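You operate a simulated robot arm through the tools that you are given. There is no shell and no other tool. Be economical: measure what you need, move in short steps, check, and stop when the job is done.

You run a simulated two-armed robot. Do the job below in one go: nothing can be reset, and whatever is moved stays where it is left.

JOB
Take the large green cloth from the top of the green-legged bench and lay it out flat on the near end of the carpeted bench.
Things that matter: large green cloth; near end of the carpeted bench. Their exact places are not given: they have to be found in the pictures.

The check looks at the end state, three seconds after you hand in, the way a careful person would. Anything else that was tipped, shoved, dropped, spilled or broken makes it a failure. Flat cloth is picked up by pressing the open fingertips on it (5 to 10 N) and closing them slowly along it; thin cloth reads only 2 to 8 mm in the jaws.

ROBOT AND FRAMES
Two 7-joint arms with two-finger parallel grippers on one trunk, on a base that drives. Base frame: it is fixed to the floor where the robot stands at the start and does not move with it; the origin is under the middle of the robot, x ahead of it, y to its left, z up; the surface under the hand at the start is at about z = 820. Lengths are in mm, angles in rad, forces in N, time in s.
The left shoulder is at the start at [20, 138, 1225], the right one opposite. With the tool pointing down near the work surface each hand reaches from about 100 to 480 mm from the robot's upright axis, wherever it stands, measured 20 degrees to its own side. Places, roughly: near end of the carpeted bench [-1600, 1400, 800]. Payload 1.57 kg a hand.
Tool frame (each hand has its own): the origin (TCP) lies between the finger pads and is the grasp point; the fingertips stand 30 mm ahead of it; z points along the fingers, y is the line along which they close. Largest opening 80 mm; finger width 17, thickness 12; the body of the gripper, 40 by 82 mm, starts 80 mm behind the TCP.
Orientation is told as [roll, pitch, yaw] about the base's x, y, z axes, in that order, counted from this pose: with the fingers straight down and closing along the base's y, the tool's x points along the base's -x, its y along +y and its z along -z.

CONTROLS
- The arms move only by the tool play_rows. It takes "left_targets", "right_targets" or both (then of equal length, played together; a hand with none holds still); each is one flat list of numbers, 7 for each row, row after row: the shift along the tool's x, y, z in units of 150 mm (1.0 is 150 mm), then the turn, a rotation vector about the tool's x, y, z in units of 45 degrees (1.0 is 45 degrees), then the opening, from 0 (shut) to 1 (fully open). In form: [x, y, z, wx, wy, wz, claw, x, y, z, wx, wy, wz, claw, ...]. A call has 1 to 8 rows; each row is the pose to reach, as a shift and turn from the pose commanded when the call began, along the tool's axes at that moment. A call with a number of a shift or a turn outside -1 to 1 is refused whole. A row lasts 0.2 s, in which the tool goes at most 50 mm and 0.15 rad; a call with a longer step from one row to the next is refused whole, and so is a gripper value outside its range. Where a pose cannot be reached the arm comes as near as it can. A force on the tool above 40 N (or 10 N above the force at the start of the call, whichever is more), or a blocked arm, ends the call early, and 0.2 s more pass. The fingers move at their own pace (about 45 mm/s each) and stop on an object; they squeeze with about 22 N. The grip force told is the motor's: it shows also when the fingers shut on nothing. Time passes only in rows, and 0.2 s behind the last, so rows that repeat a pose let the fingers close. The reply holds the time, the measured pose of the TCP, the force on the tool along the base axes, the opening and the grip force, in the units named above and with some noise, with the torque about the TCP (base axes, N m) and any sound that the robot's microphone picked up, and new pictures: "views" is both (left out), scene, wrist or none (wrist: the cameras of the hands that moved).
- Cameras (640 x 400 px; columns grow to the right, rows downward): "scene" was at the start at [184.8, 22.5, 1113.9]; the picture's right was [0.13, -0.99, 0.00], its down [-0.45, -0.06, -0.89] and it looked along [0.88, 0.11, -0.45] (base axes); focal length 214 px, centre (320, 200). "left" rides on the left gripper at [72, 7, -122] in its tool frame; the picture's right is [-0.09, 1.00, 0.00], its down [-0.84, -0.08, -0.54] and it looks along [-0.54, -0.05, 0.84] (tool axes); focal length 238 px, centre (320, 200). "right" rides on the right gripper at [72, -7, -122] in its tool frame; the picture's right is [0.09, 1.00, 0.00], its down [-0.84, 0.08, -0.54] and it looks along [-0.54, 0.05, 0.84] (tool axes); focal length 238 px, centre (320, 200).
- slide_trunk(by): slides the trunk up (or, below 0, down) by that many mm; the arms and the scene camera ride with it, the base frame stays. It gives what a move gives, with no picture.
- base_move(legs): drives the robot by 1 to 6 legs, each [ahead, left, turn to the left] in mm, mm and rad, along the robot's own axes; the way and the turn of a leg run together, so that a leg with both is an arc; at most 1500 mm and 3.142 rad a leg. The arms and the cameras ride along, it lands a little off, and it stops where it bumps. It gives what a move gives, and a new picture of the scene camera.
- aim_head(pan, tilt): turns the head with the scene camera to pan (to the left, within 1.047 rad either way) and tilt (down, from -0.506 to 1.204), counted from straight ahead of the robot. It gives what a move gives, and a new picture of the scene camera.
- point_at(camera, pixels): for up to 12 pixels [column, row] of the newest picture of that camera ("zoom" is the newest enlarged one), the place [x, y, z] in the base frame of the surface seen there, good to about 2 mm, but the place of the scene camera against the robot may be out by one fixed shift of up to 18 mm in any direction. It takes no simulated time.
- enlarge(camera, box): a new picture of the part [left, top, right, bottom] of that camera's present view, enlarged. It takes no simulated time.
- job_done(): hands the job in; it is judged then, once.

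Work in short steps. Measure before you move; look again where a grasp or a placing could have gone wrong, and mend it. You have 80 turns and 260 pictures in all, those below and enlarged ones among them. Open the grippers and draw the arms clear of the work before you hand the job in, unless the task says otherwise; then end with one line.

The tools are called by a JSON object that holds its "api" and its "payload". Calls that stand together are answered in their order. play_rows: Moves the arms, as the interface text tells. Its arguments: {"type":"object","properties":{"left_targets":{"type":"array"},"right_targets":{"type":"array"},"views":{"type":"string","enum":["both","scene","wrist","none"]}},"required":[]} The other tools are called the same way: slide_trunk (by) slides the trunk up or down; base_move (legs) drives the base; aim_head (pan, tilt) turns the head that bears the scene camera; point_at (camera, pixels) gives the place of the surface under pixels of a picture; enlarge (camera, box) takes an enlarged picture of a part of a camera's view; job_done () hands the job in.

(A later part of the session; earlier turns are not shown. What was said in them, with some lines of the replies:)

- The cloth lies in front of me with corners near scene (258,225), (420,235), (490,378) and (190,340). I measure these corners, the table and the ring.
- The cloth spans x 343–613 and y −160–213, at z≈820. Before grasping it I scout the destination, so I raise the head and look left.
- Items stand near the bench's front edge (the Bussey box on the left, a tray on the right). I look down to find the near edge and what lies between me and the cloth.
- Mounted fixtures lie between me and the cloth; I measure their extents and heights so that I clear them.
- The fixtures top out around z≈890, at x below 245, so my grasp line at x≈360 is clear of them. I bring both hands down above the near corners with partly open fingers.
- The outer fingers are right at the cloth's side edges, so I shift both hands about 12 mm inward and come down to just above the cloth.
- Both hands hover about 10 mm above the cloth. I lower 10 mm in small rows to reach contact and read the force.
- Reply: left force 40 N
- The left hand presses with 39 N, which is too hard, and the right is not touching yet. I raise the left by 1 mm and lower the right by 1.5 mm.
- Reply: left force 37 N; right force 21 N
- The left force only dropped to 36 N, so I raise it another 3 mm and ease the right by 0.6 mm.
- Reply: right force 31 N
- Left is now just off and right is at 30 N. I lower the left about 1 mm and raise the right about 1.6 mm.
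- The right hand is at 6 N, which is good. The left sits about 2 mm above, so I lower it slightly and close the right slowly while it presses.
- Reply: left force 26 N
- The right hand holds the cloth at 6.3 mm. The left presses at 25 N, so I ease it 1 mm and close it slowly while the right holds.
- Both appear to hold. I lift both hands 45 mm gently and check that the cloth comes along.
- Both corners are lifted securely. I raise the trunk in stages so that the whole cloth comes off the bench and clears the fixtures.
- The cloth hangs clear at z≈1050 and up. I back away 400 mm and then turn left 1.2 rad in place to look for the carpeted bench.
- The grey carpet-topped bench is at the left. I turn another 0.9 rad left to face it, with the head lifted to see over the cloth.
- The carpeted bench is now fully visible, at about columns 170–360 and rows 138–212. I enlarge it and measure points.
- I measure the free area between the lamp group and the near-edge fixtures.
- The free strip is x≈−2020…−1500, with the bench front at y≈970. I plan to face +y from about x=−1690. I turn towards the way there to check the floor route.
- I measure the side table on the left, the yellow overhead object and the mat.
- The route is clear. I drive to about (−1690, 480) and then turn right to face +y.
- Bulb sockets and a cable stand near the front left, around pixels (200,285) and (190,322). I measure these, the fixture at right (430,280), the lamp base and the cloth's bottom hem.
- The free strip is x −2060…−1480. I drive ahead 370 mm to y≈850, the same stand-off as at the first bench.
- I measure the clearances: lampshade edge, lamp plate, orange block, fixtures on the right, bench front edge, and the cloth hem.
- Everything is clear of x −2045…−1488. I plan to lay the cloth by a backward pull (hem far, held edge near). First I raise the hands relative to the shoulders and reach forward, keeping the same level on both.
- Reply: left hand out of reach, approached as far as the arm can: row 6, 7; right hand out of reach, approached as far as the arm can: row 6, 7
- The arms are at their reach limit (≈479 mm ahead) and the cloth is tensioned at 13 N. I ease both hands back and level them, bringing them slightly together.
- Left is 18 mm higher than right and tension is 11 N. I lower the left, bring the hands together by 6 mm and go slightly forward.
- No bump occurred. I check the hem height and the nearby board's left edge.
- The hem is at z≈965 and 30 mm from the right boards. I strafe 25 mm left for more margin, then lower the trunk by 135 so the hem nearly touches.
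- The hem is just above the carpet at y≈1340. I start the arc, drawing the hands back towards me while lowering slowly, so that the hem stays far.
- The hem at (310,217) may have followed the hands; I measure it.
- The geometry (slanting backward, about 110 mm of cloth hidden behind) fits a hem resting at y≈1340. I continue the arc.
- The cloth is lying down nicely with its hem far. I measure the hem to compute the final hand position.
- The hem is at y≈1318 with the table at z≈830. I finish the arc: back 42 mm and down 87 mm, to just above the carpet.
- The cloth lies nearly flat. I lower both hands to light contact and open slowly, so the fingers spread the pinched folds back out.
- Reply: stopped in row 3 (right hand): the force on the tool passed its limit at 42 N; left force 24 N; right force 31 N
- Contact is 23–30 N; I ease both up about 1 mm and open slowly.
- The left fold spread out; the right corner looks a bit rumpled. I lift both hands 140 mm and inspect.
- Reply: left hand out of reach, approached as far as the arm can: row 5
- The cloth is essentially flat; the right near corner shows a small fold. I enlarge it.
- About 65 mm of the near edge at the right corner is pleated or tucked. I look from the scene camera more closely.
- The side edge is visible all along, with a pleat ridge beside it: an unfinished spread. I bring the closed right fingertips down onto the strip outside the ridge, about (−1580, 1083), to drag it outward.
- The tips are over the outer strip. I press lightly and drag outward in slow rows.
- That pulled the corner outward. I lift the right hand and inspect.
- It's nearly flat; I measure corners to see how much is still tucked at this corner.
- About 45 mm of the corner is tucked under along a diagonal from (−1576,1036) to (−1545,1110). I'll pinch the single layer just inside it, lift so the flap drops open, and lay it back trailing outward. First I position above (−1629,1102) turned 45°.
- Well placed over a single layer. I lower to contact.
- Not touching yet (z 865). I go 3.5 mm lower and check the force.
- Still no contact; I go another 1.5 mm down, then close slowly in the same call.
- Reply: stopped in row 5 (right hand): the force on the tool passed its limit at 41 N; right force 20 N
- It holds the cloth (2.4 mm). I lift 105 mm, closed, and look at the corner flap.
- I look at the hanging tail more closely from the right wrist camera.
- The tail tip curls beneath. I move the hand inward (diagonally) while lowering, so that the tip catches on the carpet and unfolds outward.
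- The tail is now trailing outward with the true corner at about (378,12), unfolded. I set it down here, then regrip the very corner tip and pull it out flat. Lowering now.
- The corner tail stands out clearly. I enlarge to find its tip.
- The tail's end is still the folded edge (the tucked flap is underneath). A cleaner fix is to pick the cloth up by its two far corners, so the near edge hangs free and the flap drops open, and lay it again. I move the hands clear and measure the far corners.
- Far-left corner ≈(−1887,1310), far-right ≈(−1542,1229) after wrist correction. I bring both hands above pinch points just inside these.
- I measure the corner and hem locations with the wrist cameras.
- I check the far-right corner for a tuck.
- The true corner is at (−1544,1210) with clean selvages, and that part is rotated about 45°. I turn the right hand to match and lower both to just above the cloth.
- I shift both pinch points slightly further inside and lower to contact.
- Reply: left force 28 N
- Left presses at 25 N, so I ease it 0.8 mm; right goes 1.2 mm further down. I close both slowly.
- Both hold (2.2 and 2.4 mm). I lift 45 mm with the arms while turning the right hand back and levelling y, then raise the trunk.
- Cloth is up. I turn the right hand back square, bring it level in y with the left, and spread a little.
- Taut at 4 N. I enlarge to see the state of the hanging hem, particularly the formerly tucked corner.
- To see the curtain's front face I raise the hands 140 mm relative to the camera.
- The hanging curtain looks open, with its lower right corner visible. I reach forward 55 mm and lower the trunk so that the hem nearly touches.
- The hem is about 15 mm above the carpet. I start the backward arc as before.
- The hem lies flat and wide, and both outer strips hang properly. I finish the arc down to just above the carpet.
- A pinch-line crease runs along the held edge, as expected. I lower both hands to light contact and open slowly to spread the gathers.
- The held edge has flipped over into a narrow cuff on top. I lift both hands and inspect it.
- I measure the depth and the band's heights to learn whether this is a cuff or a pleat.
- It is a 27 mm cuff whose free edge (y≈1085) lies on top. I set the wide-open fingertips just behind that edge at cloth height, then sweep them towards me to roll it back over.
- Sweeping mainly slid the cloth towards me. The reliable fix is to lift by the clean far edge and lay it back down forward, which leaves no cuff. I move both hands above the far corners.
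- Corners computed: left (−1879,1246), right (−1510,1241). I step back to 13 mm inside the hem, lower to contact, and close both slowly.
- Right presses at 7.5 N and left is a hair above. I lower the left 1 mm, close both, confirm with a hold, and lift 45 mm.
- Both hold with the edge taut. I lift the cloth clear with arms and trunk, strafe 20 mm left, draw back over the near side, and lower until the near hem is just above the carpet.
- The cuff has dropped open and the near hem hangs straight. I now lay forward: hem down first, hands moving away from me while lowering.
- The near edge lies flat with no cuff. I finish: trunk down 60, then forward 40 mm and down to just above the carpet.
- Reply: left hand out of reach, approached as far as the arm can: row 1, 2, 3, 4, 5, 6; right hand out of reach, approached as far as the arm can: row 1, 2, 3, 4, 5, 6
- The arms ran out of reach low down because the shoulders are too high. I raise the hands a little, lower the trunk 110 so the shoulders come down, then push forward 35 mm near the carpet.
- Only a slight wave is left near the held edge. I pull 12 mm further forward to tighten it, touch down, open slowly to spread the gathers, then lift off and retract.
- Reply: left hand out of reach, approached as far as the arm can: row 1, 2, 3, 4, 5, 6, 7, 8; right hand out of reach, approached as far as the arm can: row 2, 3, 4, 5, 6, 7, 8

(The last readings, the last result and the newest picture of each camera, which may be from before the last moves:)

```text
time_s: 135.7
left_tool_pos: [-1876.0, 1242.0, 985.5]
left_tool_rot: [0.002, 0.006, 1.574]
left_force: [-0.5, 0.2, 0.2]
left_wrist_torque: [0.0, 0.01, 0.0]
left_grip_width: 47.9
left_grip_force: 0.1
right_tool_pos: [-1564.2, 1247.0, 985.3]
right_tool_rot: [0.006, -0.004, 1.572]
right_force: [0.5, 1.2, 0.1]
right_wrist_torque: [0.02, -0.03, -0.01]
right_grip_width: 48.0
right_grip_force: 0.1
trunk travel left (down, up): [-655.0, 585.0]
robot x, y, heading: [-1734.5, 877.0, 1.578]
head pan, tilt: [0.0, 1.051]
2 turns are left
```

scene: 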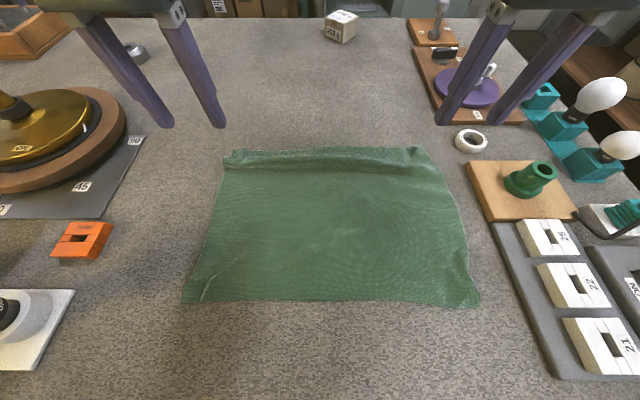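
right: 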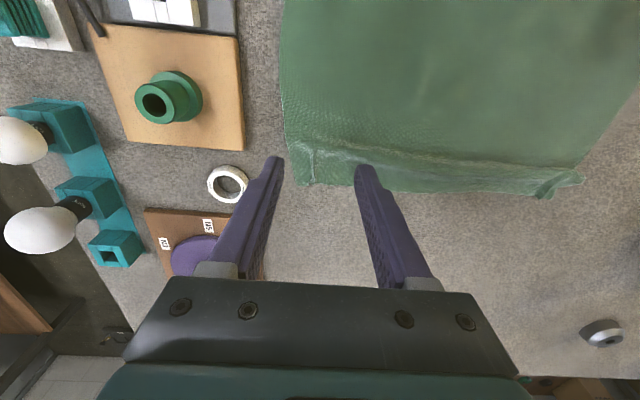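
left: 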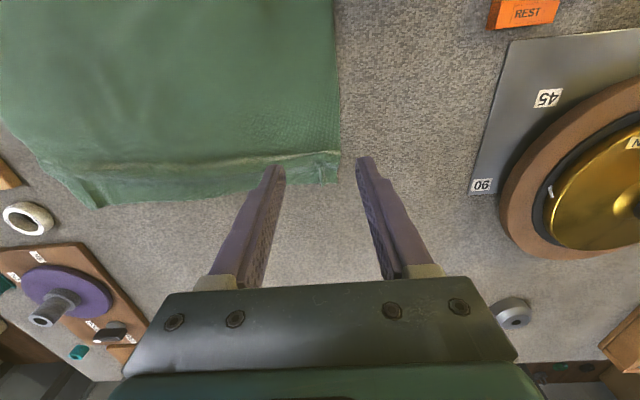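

The cloth lies spread on the bench with only a low ripple near its far edge. I draw the arms clear by raising the trunk and backing off.

{"api": "slide_trunk", "payload": {"by": 200}}

{"api": "base_move", "payload": {"legs": [[-300, 0, 0]]}}

```text
time_s: 137.8
left_tool_pos: [-1876.6, 1242.4, 1185.7]
left_tool_rot: [0.001, 0.004, 1.57]
left_force: [0.1, 0.2, -0.9]
left_wrist_torque: [-0.01, 0.0, -0.02]
left_grip_width: 47.7
left_grip_force: 0.0
right_tool_pos: [-1564.5, 1247.3, 1187.5]
right_tool_rot: [0.008, -0.002, 1.574]
right_force: [-0.5, -0.3, 0.5]
right_wrist_torque: [-0.01, 0.0, -0.02]
right_grip_width: 48.0
right_grip_force: 0.0
trunk travel left (down, up): [-855.0, 385.0]
robot x, y, heading: [-1729.9, 878.1, 1.57]
head pan, tilt: [0.0, 1.051]
```

```text
time_s: 139.9
left_tool_pos: [-1875.8, 939.1, 1186.0]
left_tool_rot: [0.0, 0.004, 1.572]
left_force: [0.0, 0.8, 0.2]
left_wrist_torque: [0.0, -0.05, 0.02]
left_grip_width: 47.9
left_grip_force: 0.1
right_tool_pos: [-1563.9, 944.1, 1187.5]
right_tool_rot: [0.007, -0.005, 1.575]
right_force: [0.0, -0.3, -1.0]
right_wrist_torque: [0.0, 0.0, 0.0]
right_grip_width: 48.2
right_grip_force: 0.0
trunk travel left (down, up): [-855.0, 385.0]
robot x, y, heading: [-1732.5, 575.6, 1.571]
head pan, tilt: [0.0, 1.051]
1 turns are left
```

scene: 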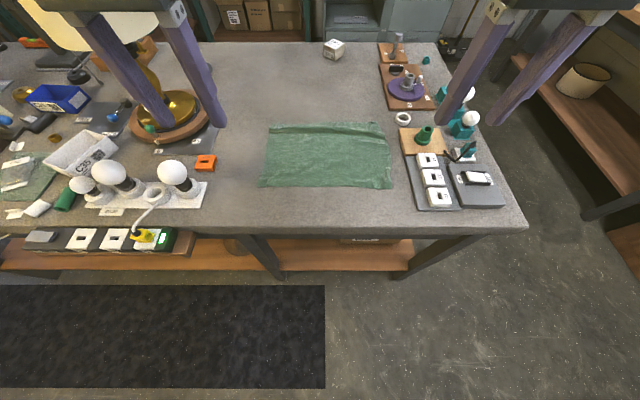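

The cloth is spread on the near end of the carpeted bench, the pictures show nothing else moved, and the arms are clear. I hand in.

{"api": "job_done", "payload": {}}

```text
The job is handed in.
```

The large green cloth is spread on the near end of the carpeted bench, flat except for a low ripple along its far edge. The pictures show nothing else moved; the grippers are open and the arms are clear.
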